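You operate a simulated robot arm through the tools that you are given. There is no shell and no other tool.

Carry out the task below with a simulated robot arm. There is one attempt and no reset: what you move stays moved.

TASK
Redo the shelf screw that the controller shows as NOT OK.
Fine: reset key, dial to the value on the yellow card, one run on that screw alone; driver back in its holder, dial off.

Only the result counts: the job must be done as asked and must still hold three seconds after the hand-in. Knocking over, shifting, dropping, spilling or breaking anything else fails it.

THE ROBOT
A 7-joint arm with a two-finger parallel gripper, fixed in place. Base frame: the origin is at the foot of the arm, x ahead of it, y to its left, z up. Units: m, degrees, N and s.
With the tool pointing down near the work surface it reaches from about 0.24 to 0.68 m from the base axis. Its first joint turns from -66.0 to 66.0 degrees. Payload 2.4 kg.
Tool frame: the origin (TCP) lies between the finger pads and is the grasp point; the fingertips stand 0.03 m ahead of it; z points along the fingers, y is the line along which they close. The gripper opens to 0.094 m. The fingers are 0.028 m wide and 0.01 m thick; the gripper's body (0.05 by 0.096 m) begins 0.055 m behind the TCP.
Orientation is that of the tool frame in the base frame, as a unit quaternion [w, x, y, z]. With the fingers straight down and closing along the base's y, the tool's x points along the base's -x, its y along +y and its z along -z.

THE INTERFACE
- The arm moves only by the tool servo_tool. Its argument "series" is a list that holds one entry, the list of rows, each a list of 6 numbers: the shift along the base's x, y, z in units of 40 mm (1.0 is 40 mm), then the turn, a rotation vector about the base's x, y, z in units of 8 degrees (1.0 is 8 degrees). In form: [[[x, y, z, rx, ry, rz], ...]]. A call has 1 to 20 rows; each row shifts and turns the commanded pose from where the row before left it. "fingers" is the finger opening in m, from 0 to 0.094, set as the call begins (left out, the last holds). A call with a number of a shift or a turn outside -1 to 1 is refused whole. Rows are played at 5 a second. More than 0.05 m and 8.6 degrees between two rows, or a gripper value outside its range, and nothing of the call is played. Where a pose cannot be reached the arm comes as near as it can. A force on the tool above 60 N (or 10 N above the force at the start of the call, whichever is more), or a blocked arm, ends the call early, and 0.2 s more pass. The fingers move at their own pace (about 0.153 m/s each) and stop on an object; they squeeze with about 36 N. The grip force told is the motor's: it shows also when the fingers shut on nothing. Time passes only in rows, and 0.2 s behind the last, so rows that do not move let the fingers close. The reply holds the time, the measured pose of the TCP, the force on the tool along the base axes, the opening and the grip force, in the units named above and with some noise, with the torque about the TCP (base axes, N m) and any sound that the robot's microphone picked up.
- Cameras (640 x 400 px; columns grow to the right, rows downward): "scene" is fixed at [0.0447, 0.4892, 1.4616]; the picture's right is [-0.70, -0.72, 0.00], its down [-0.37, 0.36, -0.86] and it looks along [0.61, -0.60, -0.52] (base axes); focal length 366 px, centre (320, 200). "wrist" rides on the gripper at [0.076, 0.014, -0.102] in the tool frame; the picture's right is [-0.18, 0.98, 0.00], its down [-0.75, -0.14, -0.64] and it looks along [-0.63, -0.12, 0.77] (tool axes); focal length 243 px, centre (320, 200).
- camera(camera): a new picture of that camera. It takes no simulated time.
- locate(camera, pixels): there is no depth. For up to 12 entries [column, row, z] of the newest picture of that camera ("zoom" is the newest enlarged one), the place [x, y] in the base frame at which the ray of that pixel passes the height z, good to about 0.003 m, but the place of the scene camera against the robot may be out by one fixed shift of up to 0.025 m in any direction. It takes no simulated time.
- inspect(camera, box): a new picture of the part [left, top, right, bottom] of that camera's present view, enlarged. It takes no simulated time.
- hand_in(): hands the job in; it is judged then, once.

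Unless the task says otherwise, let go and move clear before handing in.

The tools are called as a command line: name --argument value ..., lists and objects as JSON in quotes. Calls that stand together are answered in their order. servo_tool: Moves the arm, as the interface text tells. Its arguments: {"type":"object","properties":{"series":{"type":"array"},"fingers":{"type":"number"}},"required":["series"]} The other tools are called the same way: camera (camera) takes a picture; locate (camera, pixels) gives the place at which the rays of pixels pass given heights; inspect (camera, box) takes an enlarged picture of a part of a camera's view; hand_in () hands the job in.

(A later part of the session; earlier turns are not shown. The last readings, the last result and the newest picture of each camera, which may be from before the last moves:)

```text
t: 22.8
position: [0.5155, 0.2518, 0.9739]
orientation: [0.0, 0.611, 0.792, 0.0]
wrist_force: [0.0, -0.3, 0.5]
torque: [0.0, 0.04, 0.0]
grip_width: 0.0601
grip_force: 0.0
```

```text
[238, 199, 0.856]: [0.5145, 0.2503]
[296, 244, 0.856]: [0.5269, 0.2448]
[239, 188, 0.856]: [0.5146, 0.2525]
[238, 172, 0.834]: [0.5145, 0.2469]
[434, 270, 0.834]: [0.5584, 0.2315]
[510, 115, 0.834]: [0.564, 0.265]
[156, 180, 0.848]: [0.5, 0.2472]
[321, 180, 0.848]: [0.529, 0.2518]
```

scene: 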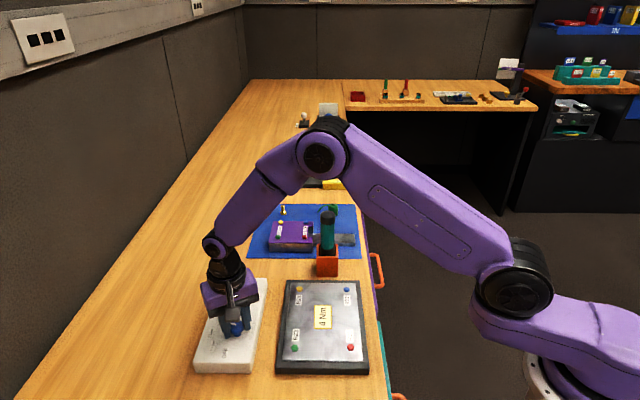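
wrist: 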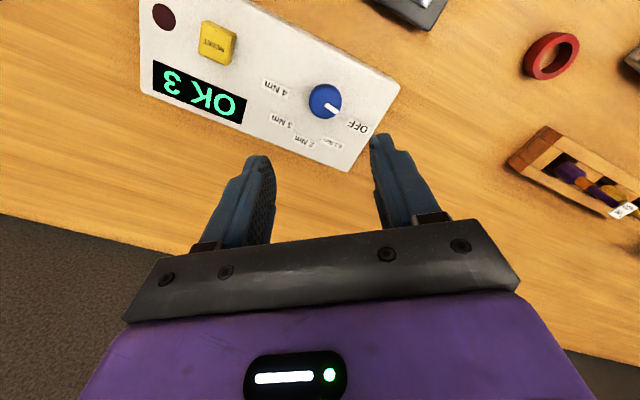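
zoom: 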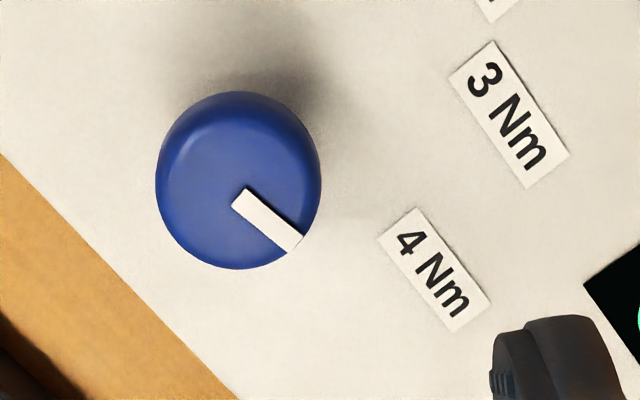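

The numbers put both the pointer and the 4 Nm label near −24° to −30°. I'll check this from the scene camera at higher zoom.

inspect --camera "scene" --box '[215, 295, 260, 345]'

```text
8.00 times, centred on (238, 320) of scene
```

zoom: 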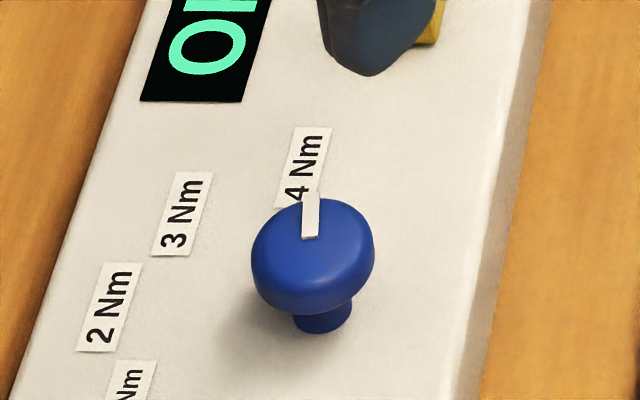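

locate --camera "zoom" --pixels '[[311, 236, 0.856], [312, 197, 0.856], [322, 322, 0.834], [305, 165, 0.834], [181, 214, 0.834], [110, 307, 0.834], [314, 240, 0.856]]'

```text
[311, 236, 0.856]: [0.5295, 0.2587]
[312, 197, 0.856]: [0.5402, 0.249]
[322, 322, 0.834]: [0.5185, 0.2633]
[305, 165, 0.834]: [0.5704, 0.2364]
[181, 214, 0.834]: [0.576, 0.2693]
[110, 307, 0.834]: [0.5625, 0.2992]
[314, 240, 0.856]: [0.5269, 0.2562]
```

Working from raw pixels, the pointer started about 80° from the panel's centre line (2 Nm) at OFF. It is now about 75–77° on the other side, so the 4 Nm position, mirrored, should be about 4–5° further. I'll re-grip, add that small turn, release and look again.

servo_tool --series '[[[0, 0, -0.8, 0, 0, 0], [0, 0, -0.8, 0, 0, 0], [0, 0, -0.6, 0, 0, 0], [0, 0, -0.4, 0, 0, 0], [0, 0, 0, 0, 0, 0]]]'

servo_tool --series '[[[0, 0, 0, 0, 0, 0], [0, 0, 0, 0, 0, 0], [0, 0, 0, 0, 0, 0], [0, 0, 0, 0, 0, -0.28], [0, 0, 0, 0, 0, -0.28], [0, 0, 0, 0, 0, 0]]]' --fingers 0.0

inspect --camera "wrist" --box '[230, 90, 410, 220]'

```text
t: 24.0
position: [0.5157, 0.2492, 0.8718]
orientation: [-0.001, 0.61, 0.793, 0.0]
wrist_force: [-0.2, -0.3, -0.4]
torque: [0.01, 0.01, -0.03]
grip_width: 0.0602
grip_force: 0.1
```

```text
t: 25.4
position: [0.5149, 0.2504, 0.8722]
orientation: [0.0, 0.641, 0.768, 0.0]
wrist_force: [-3.0, -3.0, -5.3]
torque: [-0.32, -0.07, 0.58]
grip_width: 0.0295
grip_force: 44.9
```

```text
3.08 times, centred on (320, 155) of wrist
```

zoom: 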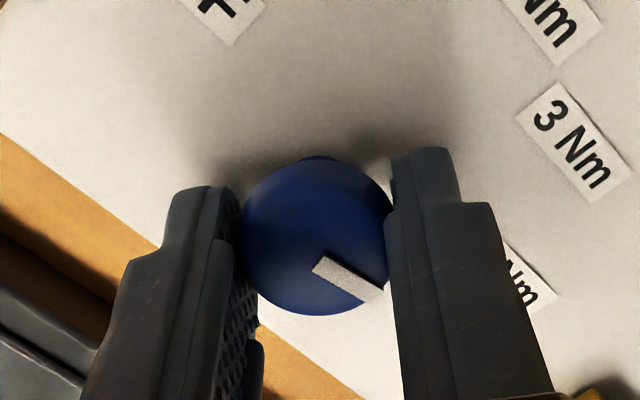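

The torque about z rose to 0.58 N·m, so the dial has reached its end stop, which confirms the last position, 4 Nm. I'll release, lift and verify.

servo_tool --series '[[[0, 0, 0, 0, 0, 0.05], [0, 0, 0, 0, 0, 0], [0, 0, 0, 0, 0, 0], [0, 0, 0.5, 0, 0, 0], [0, 0, 0.8, 0, 0, 0], [0, 0, 0.8, 0, 0, 0], [0, 0, 0.5, 0, 0, 0]]]' --fingers 0.06

inspect --camera "wrist" --box '[280, 70, 390, 150]'

inspect --camera "scene" --box '[195, 275, 275, 375]'

```text
t: 27.0
position: [0.5154, 0.2501, 0.9756]
orientation: [0.0, 0.638, 0.77, 0.0]
wrist_force: [0.7, 0.0, 0.5]
torque: [0.02, 0.0, 0.03]
grip_width: 0.0601
grip_force: 0.1
```

```text
5.00 times, centred on (335, 110) of wrist
```

zoom: 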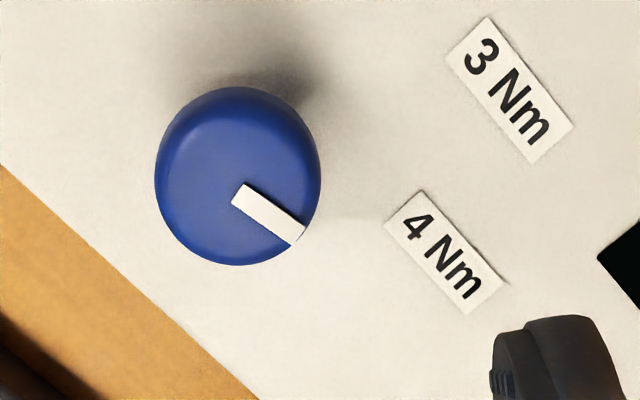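

```text
4.00 times, centred on (235, 325) of scene
```

zoom: 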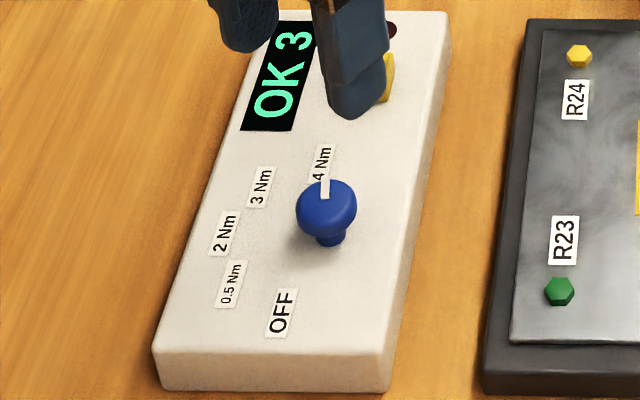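

The dial pointer now sits on 4 Nm at the end stop, and the display still shows OK 3. Next I raise the arm, turn the wrist back, and move to inspect the driver in its holder.

servo_tool --series '[[[0, 0, 0.8, 0, 0, 0], [0, 0, 0.8, 0, 0, 0.5], [-0.2, -0.6, 0.1, 0, 0, 0.95], [-0.2, -0.7, 0.1, 0, 0, 0.95], [-0.2, -0.7, 0.1, 0, 0, 0.95], [-0.2, -0.7, 0.1, 0, 0, 0.95], [-0.2, -0.7, 0, 0, 0, 0.95], [-0.2, -0.7, 0, 0, 0, 0.95], [-0.2, -0.7, 0, 0, 0, 0.95], [-0.2, -0.7, 0, 0, 0, 0.95], [-0.2, -0.7, 0, 0, 0, 0.95], [-0.2, -0.55, 0, 0, 0, 0.82]]]' --fingers 0.094

camera --camera "wrist"

```text
t: 29.6
position: [0.436, -0.0188, 1.0562]
orientation: [0.0, 0.001, 1.0, 0.0]
wrist_force: [0.3, 0.3, -0.3]
torque: [-0.02, -0.02, 0.01]
grip_width: 0.0943
grip_force: 0.0
```

```text
taken
```

wrist: 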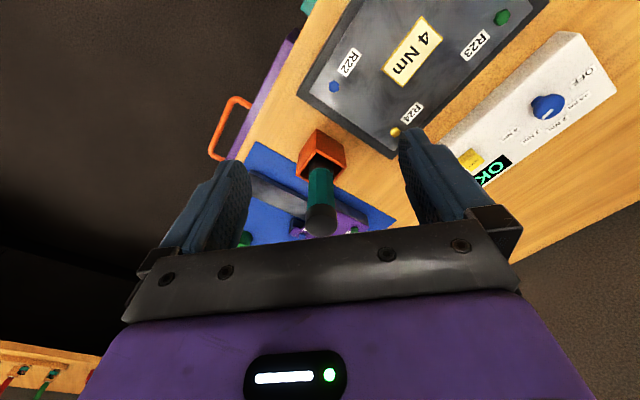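

The driver is between the open fingers in the view: cap at (320,218), holder at (322,150). I'll enlarge it and locate points at several heights.

inspect --camera "wrist" --box '[260, 120, 390, 245]'

locate --camera "zoom" --pixels '[[320, 200, 0.9]]'

```text
3.20 times, centred on (325, 182) of wrist
```

zoom: 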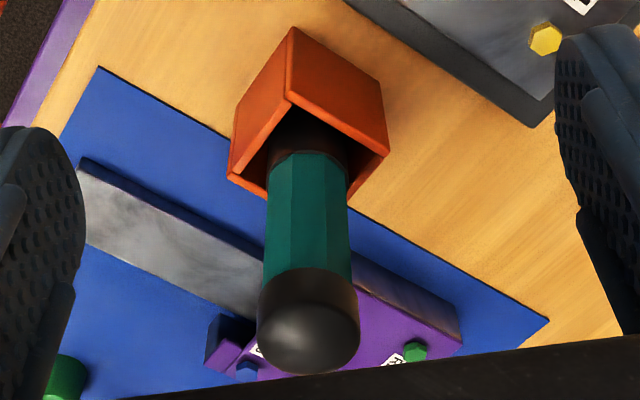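

```text
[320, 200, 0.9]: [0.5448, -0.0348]
```

Triangulating the holder's corners and the scene line puts the driver axis near (0.543, −0.038), upright, with its top around z 0.96–0.975. I'll move above it at the present height (tips at 1.026) and check the alignment.

servo_tool --series '[[[0.67, -0.12, 0, 0, 0, 0], [0.67, -0.12, 0, 0, 0, 0], [0.67, -0.12, 0, 0, 0, 0], [0.67, -0.12, 0, 0, 0, 0], [0, 0, 0, 0, 0, 0]]]'

camera --camera "wrist"

inspect --camera "scene" --box '[270, 160, 390, 290]'

```text
t: 30.8
position: [0.5421, -0.0377, 1.0558]
orientation: [0.0, 0.003, 1.0, 0.001]
wrist_force: [-0.2, -0.1, 0.4]
torque: [0.0, 0.0, -0.04]
grip_width: 0.0942
grip_force: 0.1
```

```text
taken
```

wrist: 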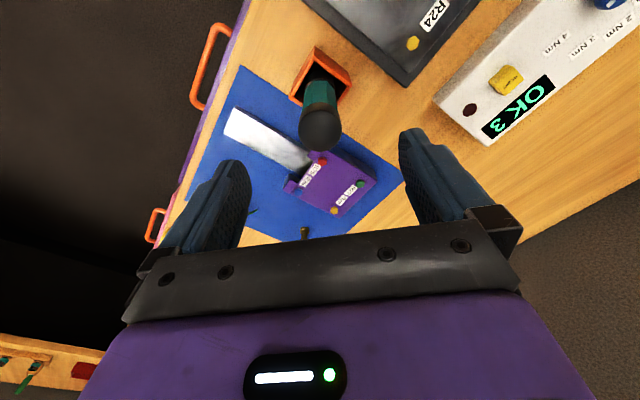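

```text
3.08 times, centred on (330, 225) of scene
```

zoom: 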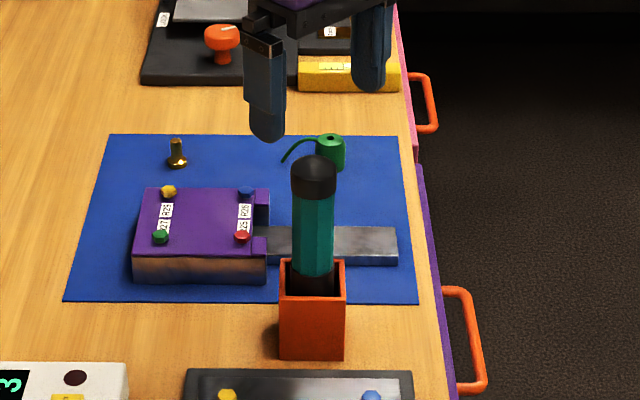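

The driver's cap now appears at (319,128), close to the gripper axis column (320). I'll enlarge to check the along-view alignment.

inspect --camera "wrist" --box '[270, 30, 370, 160]'

```text
3.08 times, centred on (320, 95) of wrist
```

zoom: 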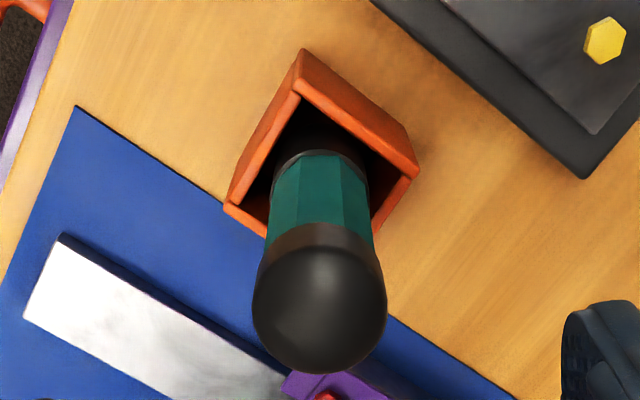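

The cap centre triangulates to (0.5515, −0.040, 0.960) and the holder's centre to (0.548, −0.040), so I need about +8 mm in x. I'll correct that and lower so the open fingers straddle the cap, then check.

servo_tool --series '[[[0.21, -0.06, 0, 0, 0, 0], [0, 0, -0.5, 0, 0, 0], [0, 0, -0.5, 0, 0, 0], [0, 0, -0.4, 0, 0, 0], [0, 0, -0.3, 0, 0, 0], [0, 0, 0, 0, 0, 0]]]'

camera --camera "wrist"

inspect --camera "scene" --box '[270, 160, 390, 290]'

```text
t: 32.2
position: [0.5512, -0.0404, 0.9867]
orientation: [0.0, 0.003, 1.0, 0.0]
wrist_force: [-0.3, -0.5, -0.5]
torque: [-0.01, -0.03, -0.02]
grip_width: 0.094
grip_force: 0.1
```

```text
taken
```

wrist: 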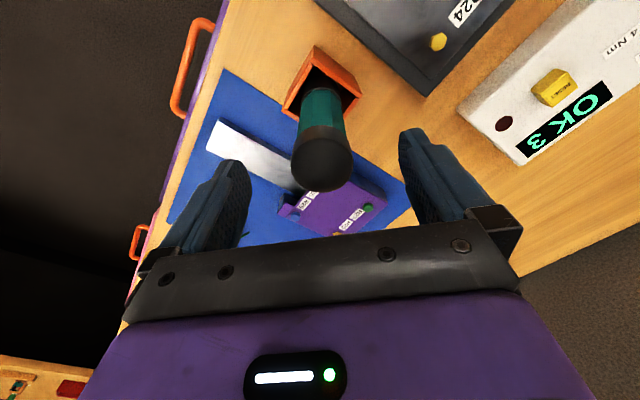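

```text
3.08 times, centred on (330, 225) of scene
```

zoom: 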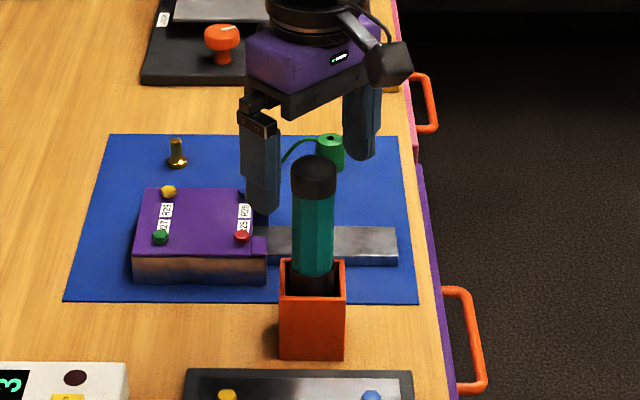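

The cap is now at (321,162), where the gripper axis should be at that height, so alignment is within about 1 mm. I'll lower the fingers around the handle to TCP z≈0.933.

servo_tool --series '[[[0, 0, -0.35, 0, 0, 0], [0, 0, -0.35, 0, 0, 0], [0, 0, -0.35, 0, 0, 0], [0, 0, -0.28, 0, 0, 0], [0, 0, 0, 0, 0, 0]]]'

camera --camera "wrist"

inspect --camera "scene" --box '[280, 180, 380, 290]'

```text
t: 33.4
position: [0.5506, -0.0412, 0.9352]
orientation: [0.0, 0.002, 1.0, 0.0]
wrist_force: [0.0, -0.2, 0.0]
torque: [0.01, -0.02, 0.0]
grip_width: 0.0939
grip_force: 0.0
```

```text
taken
```

wrist: 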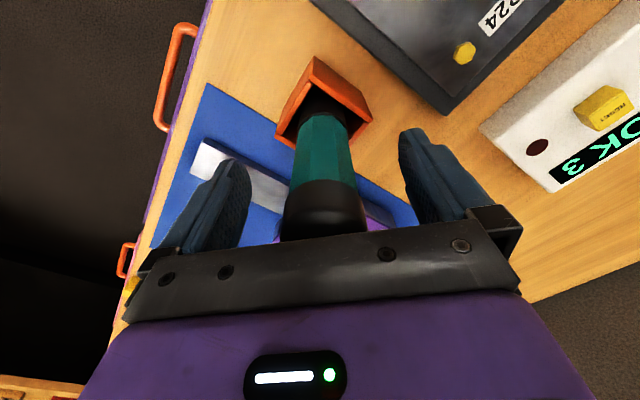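

```text
3.64 times, centred on (330, 235) of scene
```

zoom: 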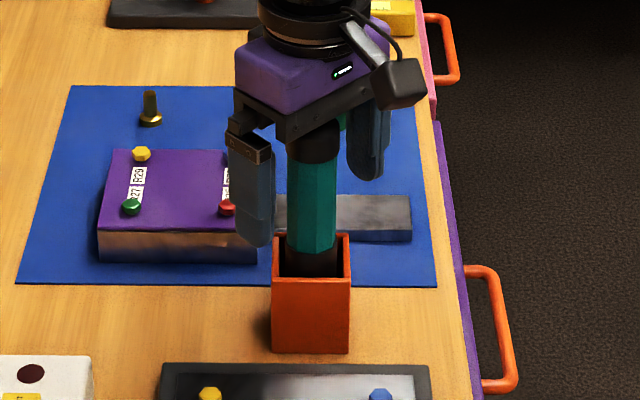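

The handle stands midway between the fingers with no contact. I'll close the grip.

servo_tool --series '[[[0, 0, 0, 0, 0, 0], [0, 0, 0, 0, 0, 0], [0, 0, 0, 0, 0, 0], [0, 0, 0, 0, 0, 0]]]' --fingers 0.0

camera --camera "wrist"

```text
t: 34.4
position: [0.55, -0.0411, 0.9347]
orientation: [0.0, 0.003, 1.0, 0.0]
wrist_force: [-0.7, 1.5, 0.9]
torque: [0.23, -0.02, 0.0]
grip_width: 0.0344
grip_force: 35.6
```

```text
taken
```

wrist: 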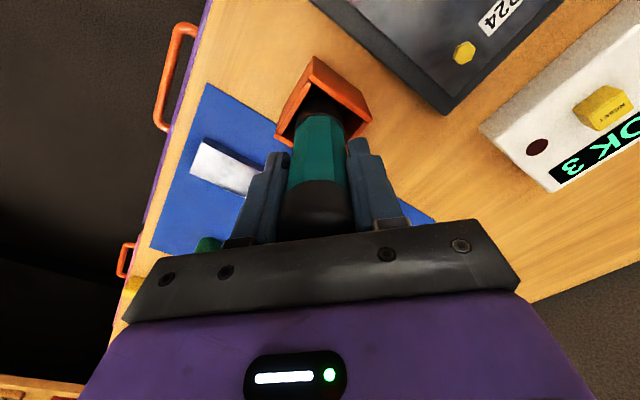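

The handle is held at 34.4 mm with little side force. I'll lift slowly straight up, keeping count of every shift so the driver can go back exactly to (0.550, −0.041, 0.935).

servo_tool --series '[[[0, 0, 0.2, 0, 0, 0], [0, 0, 0.3, 0, 0, 0], [0, 0, 0.3, 0, 0, 0], [0, 0, 0.3, 0, 0, 0], [0, 0, 0.3, 0, 0, 0], [0, 0, 0.3, 0, 0, 0], [0, 0, 0.3, 0, 0, 0]]]'

camera --camera "wrist"

inspect --camera "scene" --box '[270, 150, 390, 290]'

```text
t: 36.0
position: [0.5501, -0.0405, 1.0154]
orientation: [0.0, 0.002, 1.0, 0.001]
wrist_force: [0.2, -0.2, -2.7]
torque: [0.02, -0.03, 0.02]
grip_width: 0.0344
grip_force: 35.5
```

```text
taken
```

wrist: 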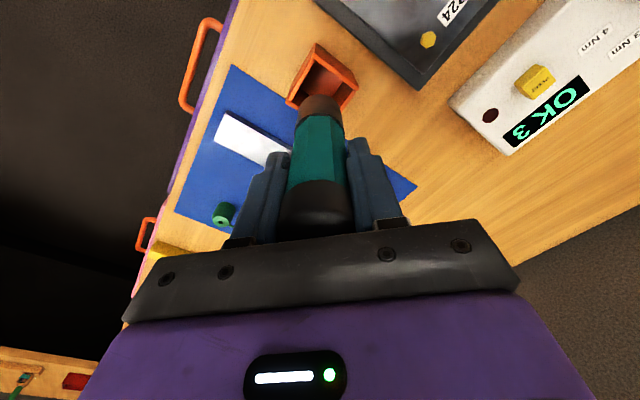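

```text
2.86 times, centred on (330, 220) of scene
```

zoom: 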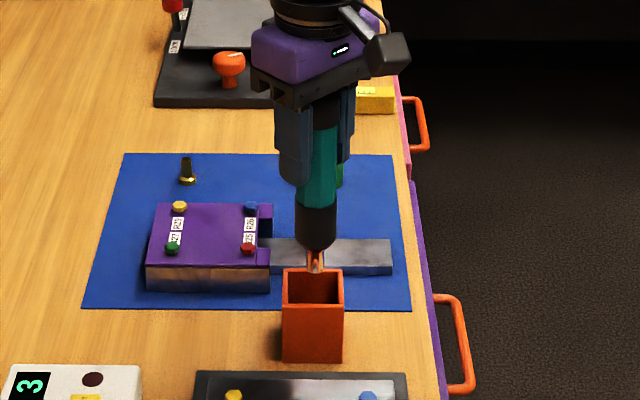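

The driver came out smoothly (weight about 2.7 N), and its dark nose and bit show above the holder (zoom 316,262). I'll lift another 6 cm to see the tip clear.

servo_tool --series '[[[0, 0, 0.5, 0, 0, 0], [0, 0, 0.5, 0, 0, 0], [0, 0, 0.5, 0, 0, 0], [0, 0, 0, 0, 0, 0]]]'

camera --camera "wrist"

inspect --camera "scene" --box '[280, 150, 380, 270]'

```text
t: 37.0
position: [0.5515, -0.0411, 1.0746]
orientation: [0.0, 0.003, 1.0, 0.001]
wrist_force: [0.6, 1.3, -2.6]
torque: [-0.01, -0.03, 0.01]
grip_width: 0.0344
grip_force: 36.2
```

```text
taken
```

wrist: 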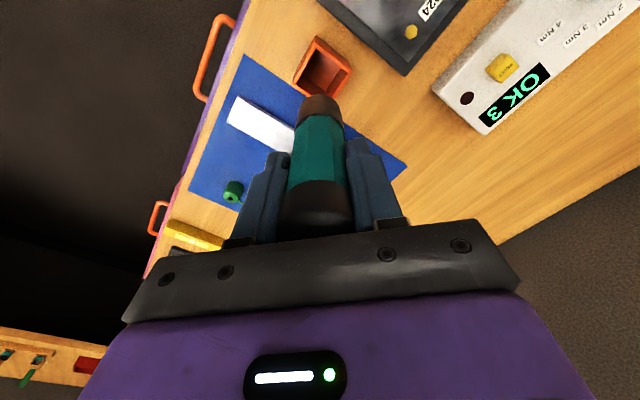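

```text
3.33 times, centred on (330, 210) of scene
```

zoom: 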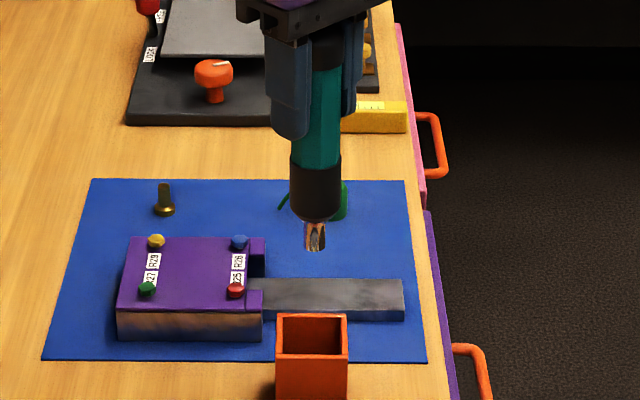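

The bit's tip is visible at zoom (315,250), roughly 13 cm below the TCP. R21 triangulates to (0.336, 0.108, ~0.83). I'll carry the driver over at this height (the tip is well above everything) and stop above R21.

servo_tool --series '[[[-0.3, 0.2, 0, 0, 0, 0], [-0.6, 0.42, 0, 0, 0, 0], [-0.7, 0.485, 0, 0, 0, 0], [-0.7, 0.485, 0, 0, 0, 0], [-0.7, 0.485, 0, 0, 0, 0], [-0.7, 0.485, 0, 0, 0, 0], [-0.7, 0.485, 0, 0, 0, 0], [-0.6, 0.42, 0, 0, 0, 0], [-0.35, 0.245, 0, 0, 0, 0], [0, 0, 0, 0, 0, 0]]]'

camera --camera "wrist"

camera --camera "scene"

```text
t: 39.2
position: [0.3355, 0.1045, 1.0748]
orientation: [0.001, 0.002, 1.0, 0.0]
wrist_force: [0.5, -0.2, -2.8]
torque: [0.0, -0.04, 0.05]
grip_width: 0.0342
grip_force: 35.9
```

```text
taken
```

wrist: 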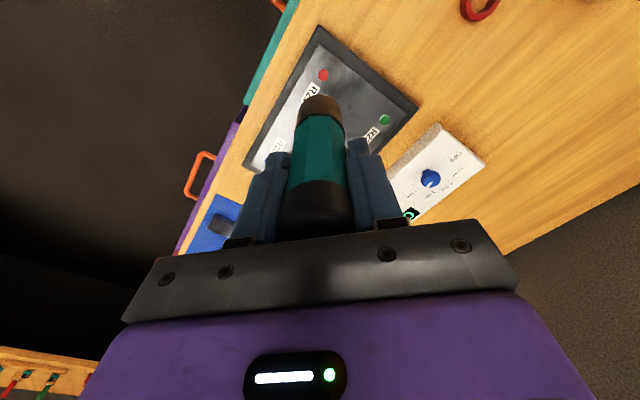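

```text
taken
```

scene: 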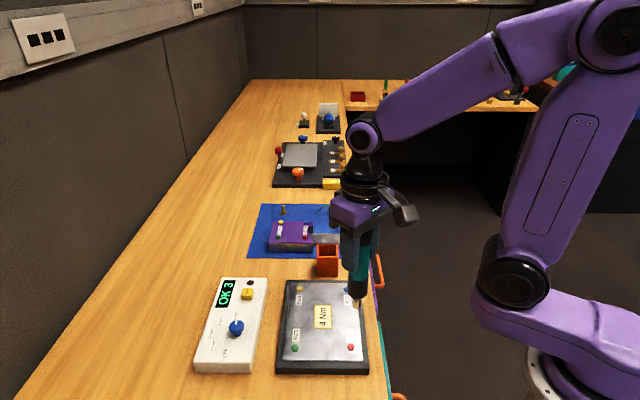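

R21 (red) shows at wrist (323,75), just beyond the driver's nose. I'll enlarge both views for alignment.

inspect --camera "wrist" --box '[280, 40, 370, 120]'

inspect --camera "scene" --box '[320, 270, 390, 370]'

locate --camera "wrist" --pixels '[[323, 75, 0.828], [323, 75, 0.83], [323, 75, 0.832], [385, 120, 0.823]]'

```text
5.00 times, centred on (325, 80) of wrist
```

zoom: 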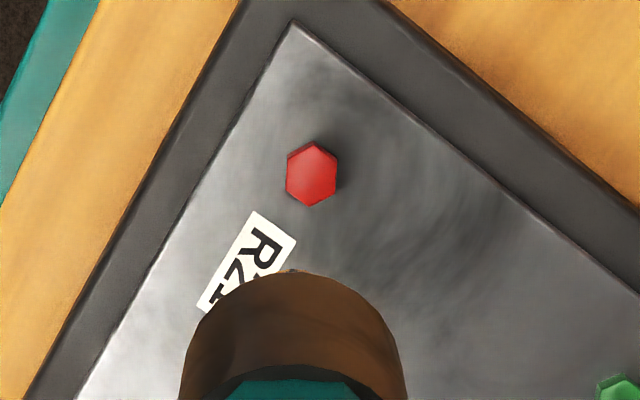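

```text
4.00 times, centred on (355, 320) of scene
```

zoom: 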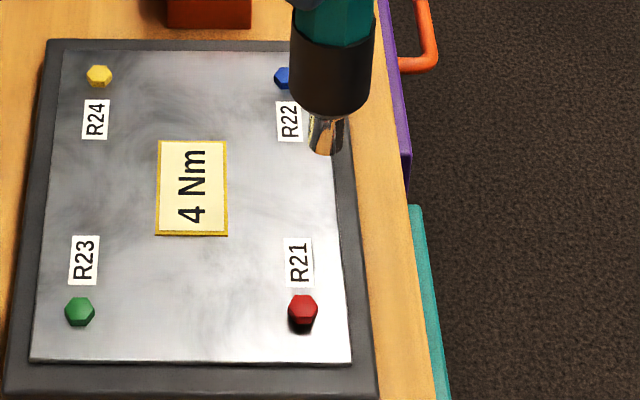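

```text
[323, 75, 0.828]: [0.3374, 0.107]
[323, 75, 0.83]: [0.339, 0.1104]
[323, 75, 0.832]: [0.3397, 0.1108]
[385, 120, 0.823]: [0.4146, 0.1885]
```

R21's top face centre is at (323.6,75.4), versus the driver axis at column 319.8 and the expected row 74.9. So the tip needs about +4.7 mm in y and +1.5 mm in x. I'll apply that and descend 6 cm.

servo_tool --series '[[[0.035, 0.12, 0, 0, 0, 0], [0, 0, -0.4, 0, 0, 0], [0, 0, -0.5, 0, 0, 0], [0, 0, -0.4, 0, 0, 0], [0, 0, -0.2, 0, 0, 0], [0, 0, 0, 0, 0, 0]]]'

inspect --camera "wrist" --box '[280, 40, 370, 120]'

inspect --camera "scene" --box '[320, 270, 390, 370]'

```text
t: 40.6
position: [0.3388, 0.1098, 1.0162]
orientation: [0.001, 0.003, 1.0, 0.0]
wrist_force: [0.3, 0.2, -3.5]
torque: [0.0, -0.01, -0.04]
grip_width: 0.0344
grip_force: 35.8
```

```text
5.00 times, centred on (325, 80) of wrist
```

zoom: 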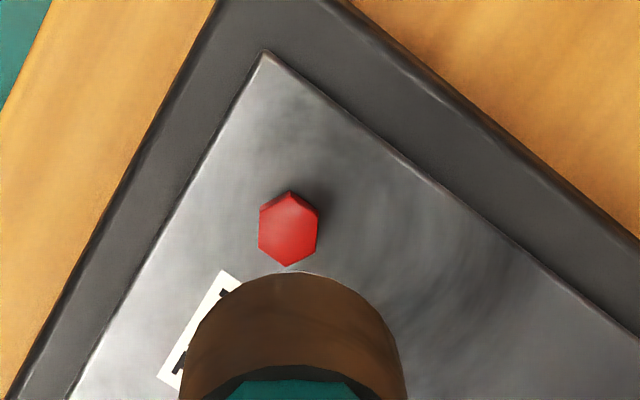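

```text
4.00 times, centred on (355, 320) of scene
```

zoom: 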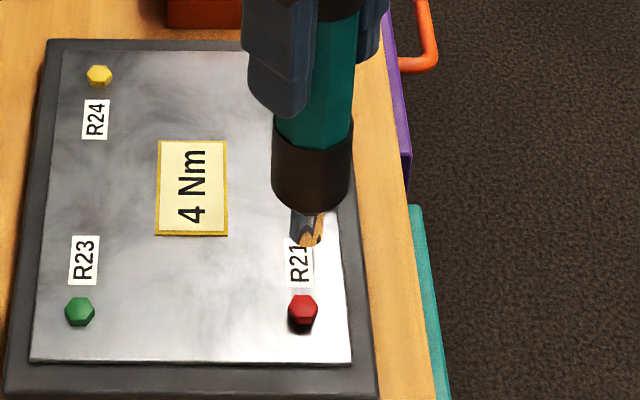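

The tip is nearly over R21: the wrist view shows the screw at (318.8,86.4) versus the expected axis (319.8,87.8), so about −1.2 mm in x and −0.8 mm in y remain. In the scene view the bit (306,245) lines up above the screw (303,308). I'll correct and go down to roughly 1 cm above the head.

servo_tool --series '[[[-0.03, -0.02, 0, 0, 0, 0], [0, 0, -0.3, 0, 0, 0], [0, 0, -0.25, 0, 0, 0], [0, 0, -0.2, 0, 0, 0], [0, 0, 0, 0, 0, 0]]]'

inspect --camera "wrist" --box '[280, 40, 370, 120]'

inspect --camera "scene" --box '[330, 310, 380, 370]'

```text
t: 41.8
position: [0.3377, 0.1098, 0.9833]
orientation: [0.0, 0.003, 1.0, -0.001]
wrist_force: [0.6, -0.1, -2.2]
torque: [-0.03, -0.02, -0.02]
grip_width: 0.0343
grip_force: 35.8
```

```text
5.00 times, centred on (325, 80) of wrist
```

zoom: 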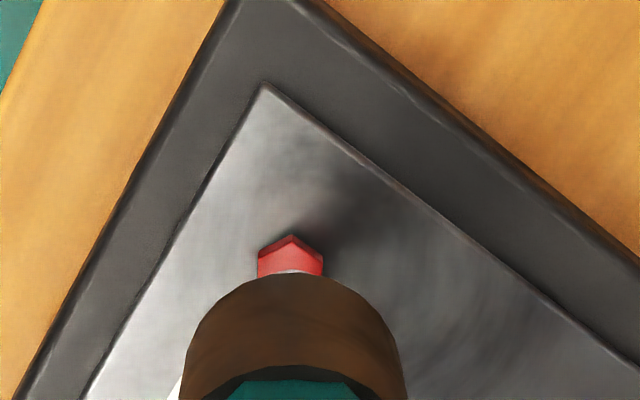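

```text
6.67 times, centred on (355, 340) of scene
```

zoom: 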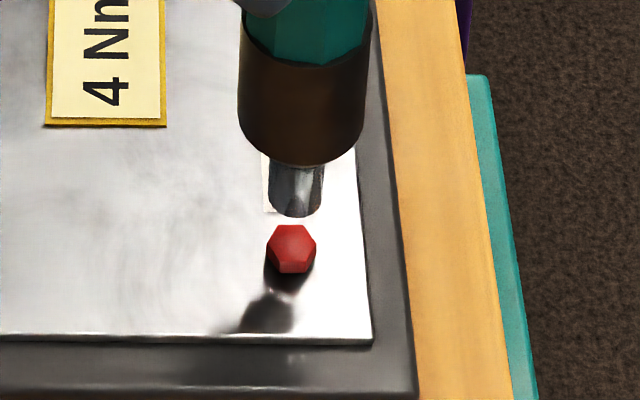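

The scene view shows the bit centre (296,195) directly above R21 (291,243) with a gap of about 22 mm, and the wrist view agrees within about 1 mm. I'll go down 17 mm and look once more before pressing.

servo_tool --series '[[[0, 0, -0.2, 0, 0, 0], [0, 0, -0.15, 0, 0, 0], [0, 0, -0.075, 0, 0, 0], [0, 0, 0, 0, 0, 0]]]'

inspect --camera "scene" --box '[330, 310, 380, 370]'

inspect --camera "wrist" --box '[280, 40, 370, 120]'

```text
t: 42.8
position: [0.3364, 0.1111, 0.9675]
orientation: [0.001, 0.003, 1.0, 0.0]
wrist_force: [0.5, -1.0, -2.5]
torque: [0.0, 0.02, -0.04]
grip_width: 0.0342
grip_force: 35.8
```

```text
6.67 times, centred on (355, 340) of scene
```

zoom: 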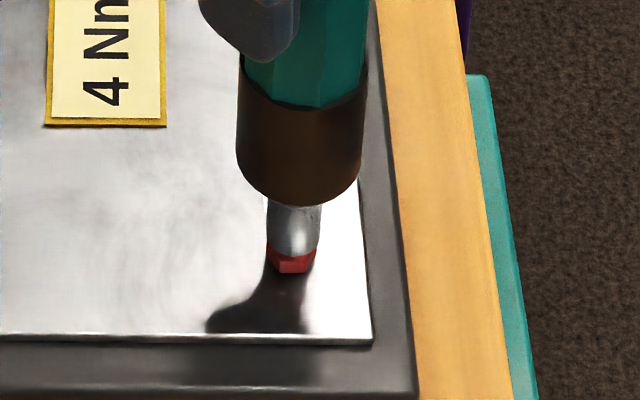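

```text
5.00 times, centred on (325, 80) of wrist
```

zoom: 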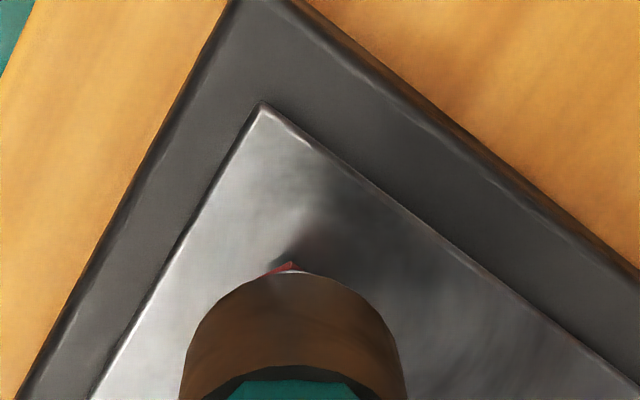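

The bit (292,232) is centred on R21 (291,243), about 5 mm above the head. I'll descend in 1 mm steps and watch force and sound.

servo_tool --series '[[[0, 0, -0.05, 0, 0, 0], [0, 0, -0.025, 0, 0, 0], [0, 0, -0.025, 0, 0, 0]]]'

inspect --camera "scene" --box '[330, 310, 380, 370]'

```text
t: 43.6
position: [0.3365, 0.1116, 0.9633]
orientation: [0.001, 0.003, 1.0, 0.0]
wrist_force: [-1.4, -0.7, -1.8]
torque: [-0.01, -0.02, -0.02]
grip_width: 0.0343
grip_force: 35.8
```

```text
6.67 times, centred on (355, 340) of scene
```

zoom: 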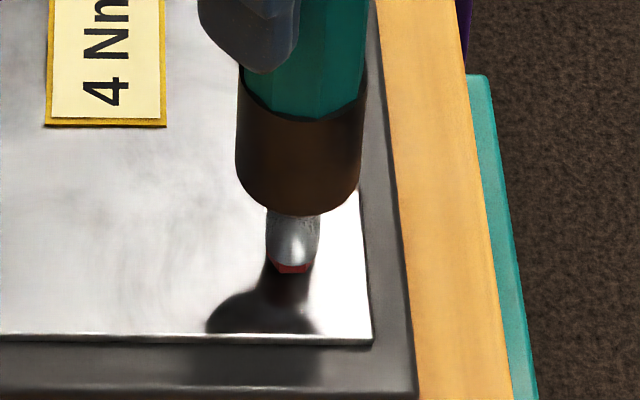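

Still no contact force (z −1.8 N is just the driver's weight), and the bit's edge is right at the head. I continue in 1 mm steps.

servo_tool --series '[[[0, 0, -0.025, 0, 0, 0], [0, 0, -0.025, 0, 0, 0]]]'

```text
t: 44.2
position: [0.3373, 0.111, 0.9619]
orientation: [0.0, 0.003, 1.0, 0.0]
wrist_force: [-0.9, 0.2, 13.3]
torque: [0.07, 0.28, 0.01]
grip_width: 0.0345
grip_force: 36.0
```

Contact: the push rose to 13 N with no sound yet. I'll look, then press a little more.

inspect --camera "scene" --box '[330, 310, 380, 370]'

servo_tool --series '[[[0, 0, -0.025, 0, 0, 0], [0, 0, 0, 0, 0, 0]]]'

inspect --camera "scene" --box '[190, 260, 390, 380]'

```text
6.67 times, centred on (355, 340) of scene
```

zoom: 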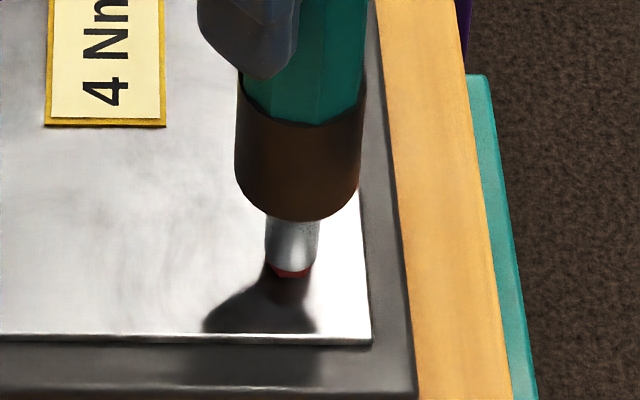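

```text
t: 44.8
position: [0.3354, 0.1109, 0.9605]
orientation: [-0.001, 0.003, 1.0, 0.0]
wrist_force: [0.2, 0.0, -2.5]
torque: [0.02, 0.0, 0.01]
grip_width: 0.0346
grip_force: 35.9
```

```text
3.20 times, centred on (290, 320) of scene
```

zoom: 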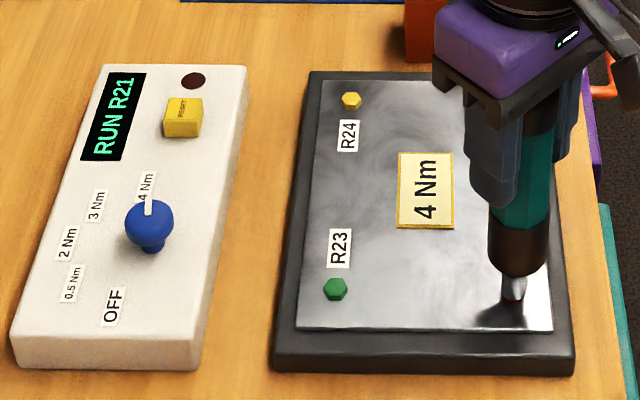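

The display reads "RUN R21" and the force dropped as the screw goes in. I'll follow it down gently to keep the driver engaged until the run ends.

servo_tool --series '[[[0, 0, -0.025, 0, 0, 0], [0, 0, -0.025, 0, 0, 0]]]'

inspect --camera "scene" --box '[190, 260, 390, 380]'

```text
t: 45.4
position: [0.3355, 0.1112, 0.958]
orientation: [0.0, 0.002, 1.0, 0.0]
wrist_force: [-7.2, -4.4, 39.4]
torque: [-0.43, 1.04, -0.03]
grip_width: 0.0345
grip_force: 35.8
```

```text
3.20 times, centred on (290, 320) of scene
```

zoom: 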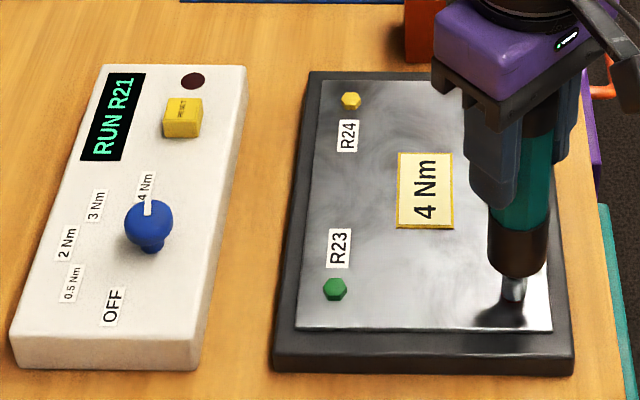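

The push is 39 N and the run goes on. I'll hold still and let it finish.

servo_tool --series '[[[0, 0, 0, 0, 0, 0], [0, 0, 0, 0, 0, 0]]]'

inspect --camera "scene" --box '[190, 260, 390, 380]'

```text
t: 46.0
position: [0.3374, 0.1113, 0.9589]
orientation: [0.0, 0.003, 1.0, 0.0]
wrist_force: [-9.3, -4.3, 49.5]
torque: [-0.59, 1.03, -0.02]
grip_width: 0.0343
grip_force: 35.6
```

```text
3.20 times, centred on (290, 320) of scene
```

zoom: 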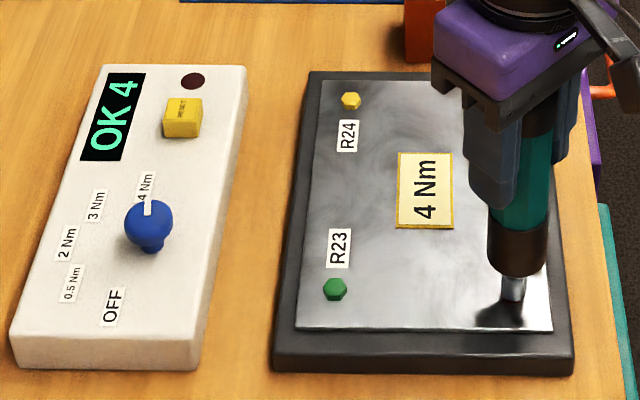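

The display shows "OK 4", so the run on R21 succeeded. I'll lift straight up off the screw without touching anything else.

servo_tool --series '[[[0, 0, 0.1, 0, 0, 0], [0, 0, 0.3, 0, 0, 0], [0, 0, 0.5, 0, 0, 0], [0, 0, 0.5, 0, 0, 0], [0, 0, 0.5, 0, 0, 0], [0, 0, 0.5, 0, 0, 0], [0, 0, 0.5, 0, 0, 0], [0, 0, 0, 0, 0, 0]]]'

camera --camera "wrist"

inspect --camera "scene" --box '[190, 260, 390, 380]'

inspect --camera "scene" --box '[310, 200, 410, 370]'

```text
t: 47.8
position: [0.3363, 0.1104, 1.073]
orientation: [0.0, 0.002, 1.0, 0.0]
wrist_force: [-0.6, -0.6, -2.9]
torque: [-0.03, 0.0, -0.01]
grip_width: 0.0345
grip_force: 35.3
```

```text
taken
```

wrist: 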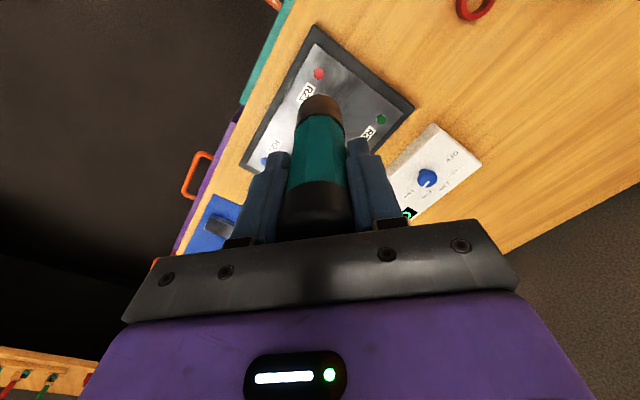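

```text
3.20 times, centred on (290, 320) of scene
```

zoom: 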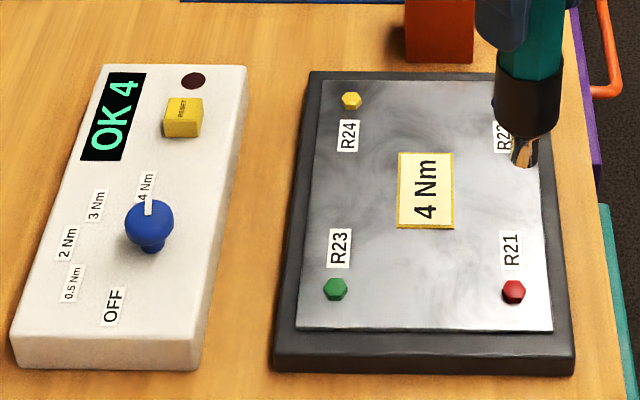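

```text
2.35 times, centred on (360, 285) of scene
```

zoom: 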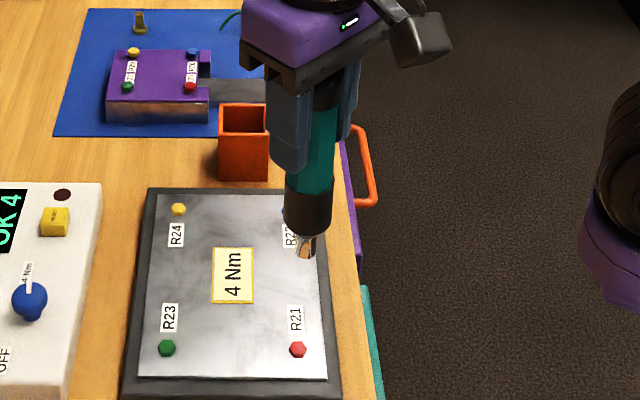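

"OK 4" stays on and R21 is seated level with the others. I'll carry the driver back over its holder along the reversed path.

servo_tool --series '[[[0.3, -0.21, 0, 0, 0, 0], [0.6, -0.43, 0, 0, 0, 0], [0.7, -0.5, 0, 0, 0, 0], [0.7, -0.5, 0, 0, 0, 0], [0.7, -0.5, 0, 0, 0, 0], [0.7, -0.5, 0, 0, 0, 0], [0.7, -0.5, 0, 0, 0, 0], [0.6, -0.43, 0, 0, 0, 0], [0.345, -0.24, 0, 0, 0, 0], [0, 0, 0, 0, 0, 0], [0, 0, 0, 0, 0, 0]]]'

camera --camera "wrist"

inspect --camera "scene" --box '[280, 150, 380, 290]'

```text
t: 50.2
position: [0.5492, -0.0412, 1.0725]
orientation: [0.001, 0.002, 1.0, 0.0]
wrist_force: [0.1, -0.7, -3.2]
torque: [0.01, -0.02, 0.01]
grip_width: 0.034
grip_force: 36.0
```

```text
taken
```

wrist: 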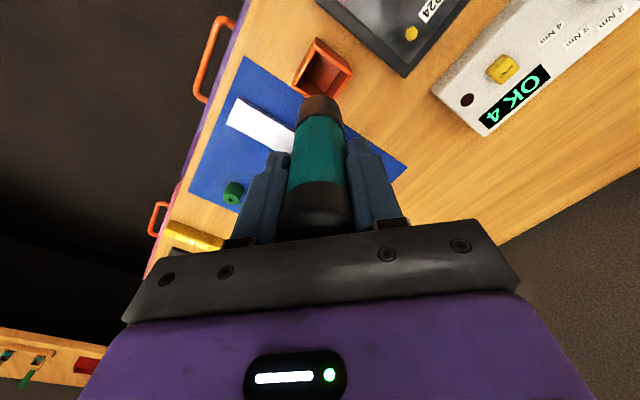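

```text
2.86 times, centred on (330, 220) of scene
```

zoom: 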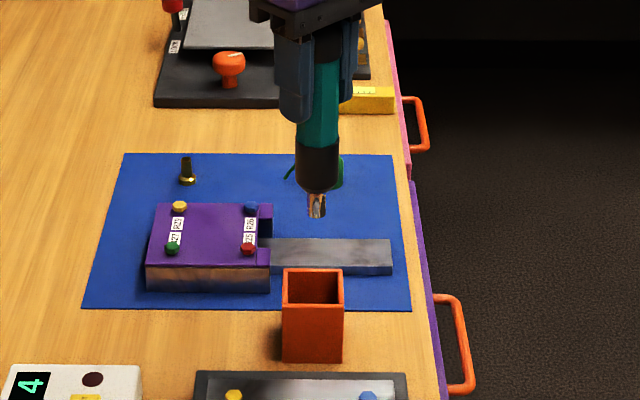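

The view matches the one at departure (holder at (322,68), key at (503,68)), so the driver is back over its holder. I'll lower it slowly with a check on the way.

servo_tool --series '[[[0, 0, -0.4, 0, 0, 0], [0, 0, -0.4, 0, 0, 0], [0, 0, -0.4, 0, 0, 0], [0, 0, -0.3, 0, 0, 0], [0, 0, 0, 0, 0, 0]]]'

inspect --camera "wrist" --box '[270, 30, 370, 160]'

inspect --camera "scene" --box '[280, 180, 380, 290]'

```text
t: 51.4
position: [0.5492, -0.0421, 1.0138]
orientation: [0.0, 0.003, 1.0, 0.0]
wrist_force: [-0.5, 0.8, -3.7]
torque: [-0.03, -0.01, 0.02]
grip_width: 0.0342
grip_force: 35.8
```

```text
3.08 times, centred on (320, 95) of wrist
```

zoom: 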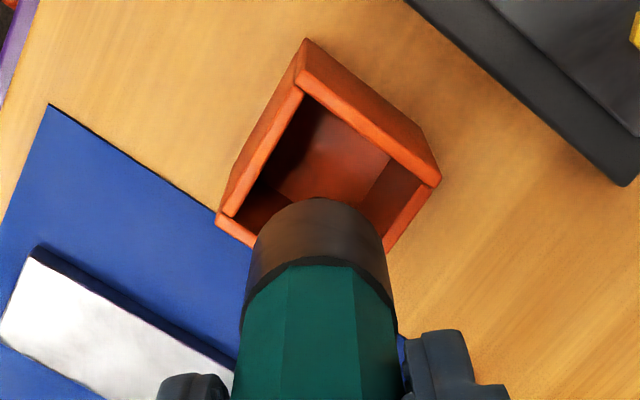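

```text
3.64 times, centred on (330, 235) of scene
```

zoom: 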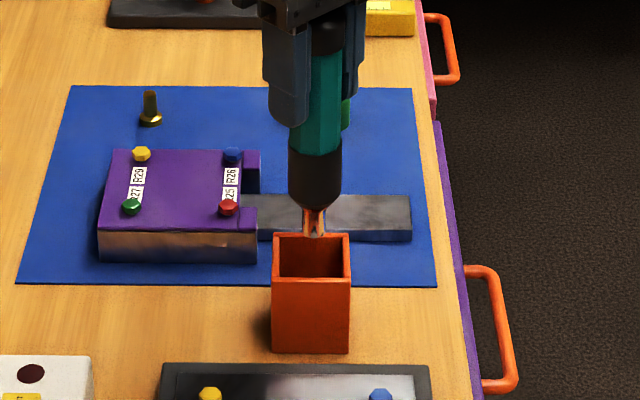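

The bit is entering over the holder's opening just as when it came out. I'll lower it the rest of the way in steps.

servo_tool --series '[[[0, 0, -0.25, 0, 0, 0], [0, 0, -0.25, 0, 0, 0], [0, 0, -0.25, 0, 0, 0], [0, 0, -0.25, 0, 0, 0], [0, 0, 0, 0, 0, 0]]]'

inspect --camera "scene" --box '[280, 180, 380, 290]'

inspect --camera "wrist" --box '[260, 30, 380, 170]'

```text
t: 52.6
position: [0.5509, -0.0409, 0.9754]
orientation: [0.0, 0.003, 1.0, 0.0]
wrist_force: [-0.6, 0.1, -3.0]
torque: [-0.02, -0.02, -0.01]
grip_width: 0.0345
grip_force: 35.7
```

```text
3.64 times, centred on (330, 235) of scene
```

zoom: 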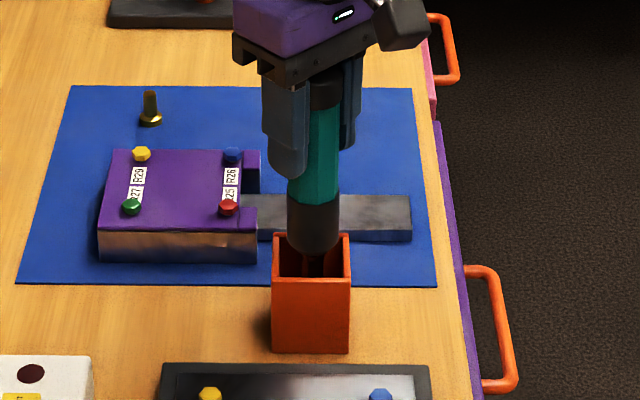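

```text
2.86 times, centred on (320, 100) of wrist
```

zoom: 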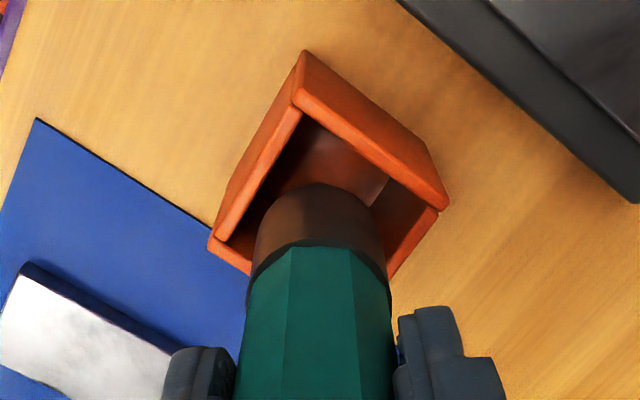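

The nose is entering the holder centrally with no contact force. I'll finish lowering in smaller steps.

servo_tool --series '[[[0, 0, -0.25, 0, 0, 0], [0, 0, -0.25, 0, 0, 0], [0, 0, -0.25, 0, 0, 0], [0, 0, -0.1, 0, 0, 0], [0, 0, -0.05, 0, 0, 0], [0, 0, 0, 0, 0, 0]]]'

inspect --camera "scene" --box '[280, 180, 380, 290]'

```text
t: 54.0
position: [0.5497, -0.0408, 0.939]
orientation: [-0.001, 0.002, 1.0, 0.0]
wrist_force: [0.3, 0.7, -2.9]
torque: [0.01, 0.01, -0.02]
grip_width: 0.0343
grip_force: 36.3
```

```text
3.64 times, centred on (330, 235) of scene
```

zoom: 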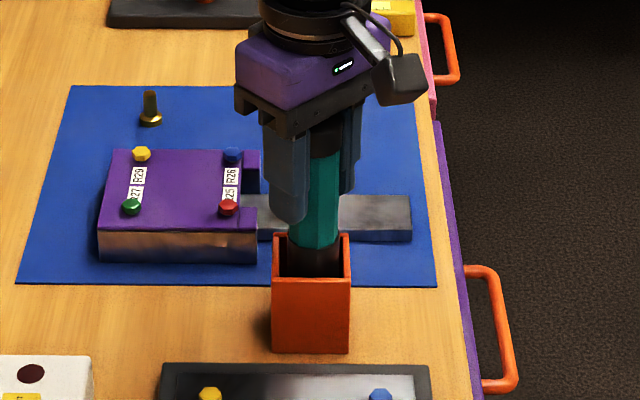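

About 4 mm remain to the original height, with no floor contact yet. I'll go on in 1 mm steps.

servo_tool --series '[[[0, 0, -0.025, 0, 0, 0], [0, 0, -0.025, 0, 0, 0], [0, 0, -0.025, 0, 0, 0]]]'

```text
t: 54.8
position: [0.5493, -0.0408, 0.9353]
orientation: [0.0, 0.003, 1.0, 0.0]
wrist_force: [-2.0, -0.1, 4.6]
torque: [-0.04, 0.29, 0.01]
grip_width: 0.0342
grip_force: 36.4
```

The driver touched the holder's floor (force changed from −2.9 to +4.6 N) at the original height. I'll open the fingers to release it.

servo_tool --series '[[[0, 0, 0, 0, 0, 0], [0, 0, 0, 0, 0, 0], [0, 0, 0, 0, 0, 0]]]' --fingers 0.094

camera --camera "wrist"

inspect --camera "scene" --box '[280, 180, 380, 290]'

```text
t: 55.6
position: [0.5505, -0.0411, 0.9347]
orientation: [0.0, 0.003, 1.0, 0.0]
wrist_force: [0.5, -0.1, -0.1]
torque: [-0.01, 0.01, 0.01]
grip_width: 0.094
grip_force: 0.0
```

```text
taken
```

wrist: 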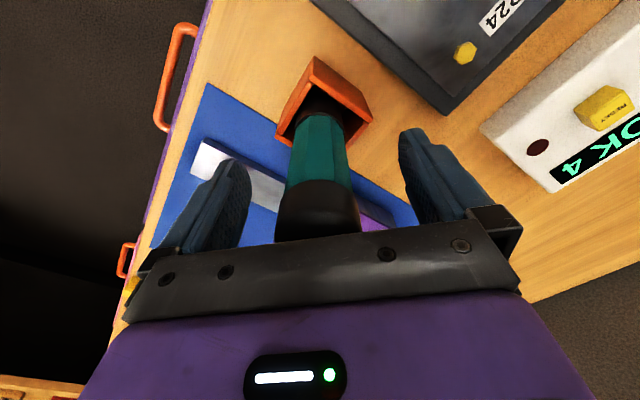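

```text
3.64 times, centred on (330, 235) of scene
```

zoom: 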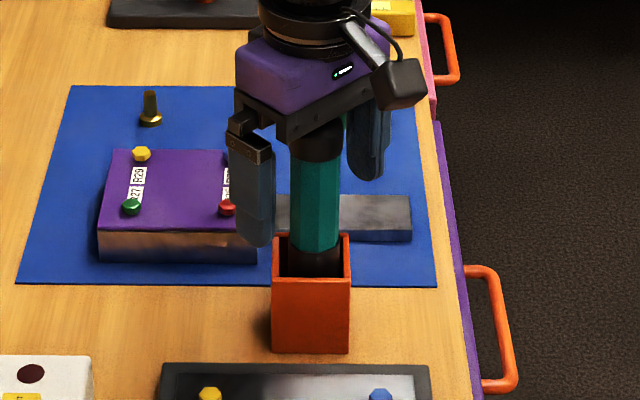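

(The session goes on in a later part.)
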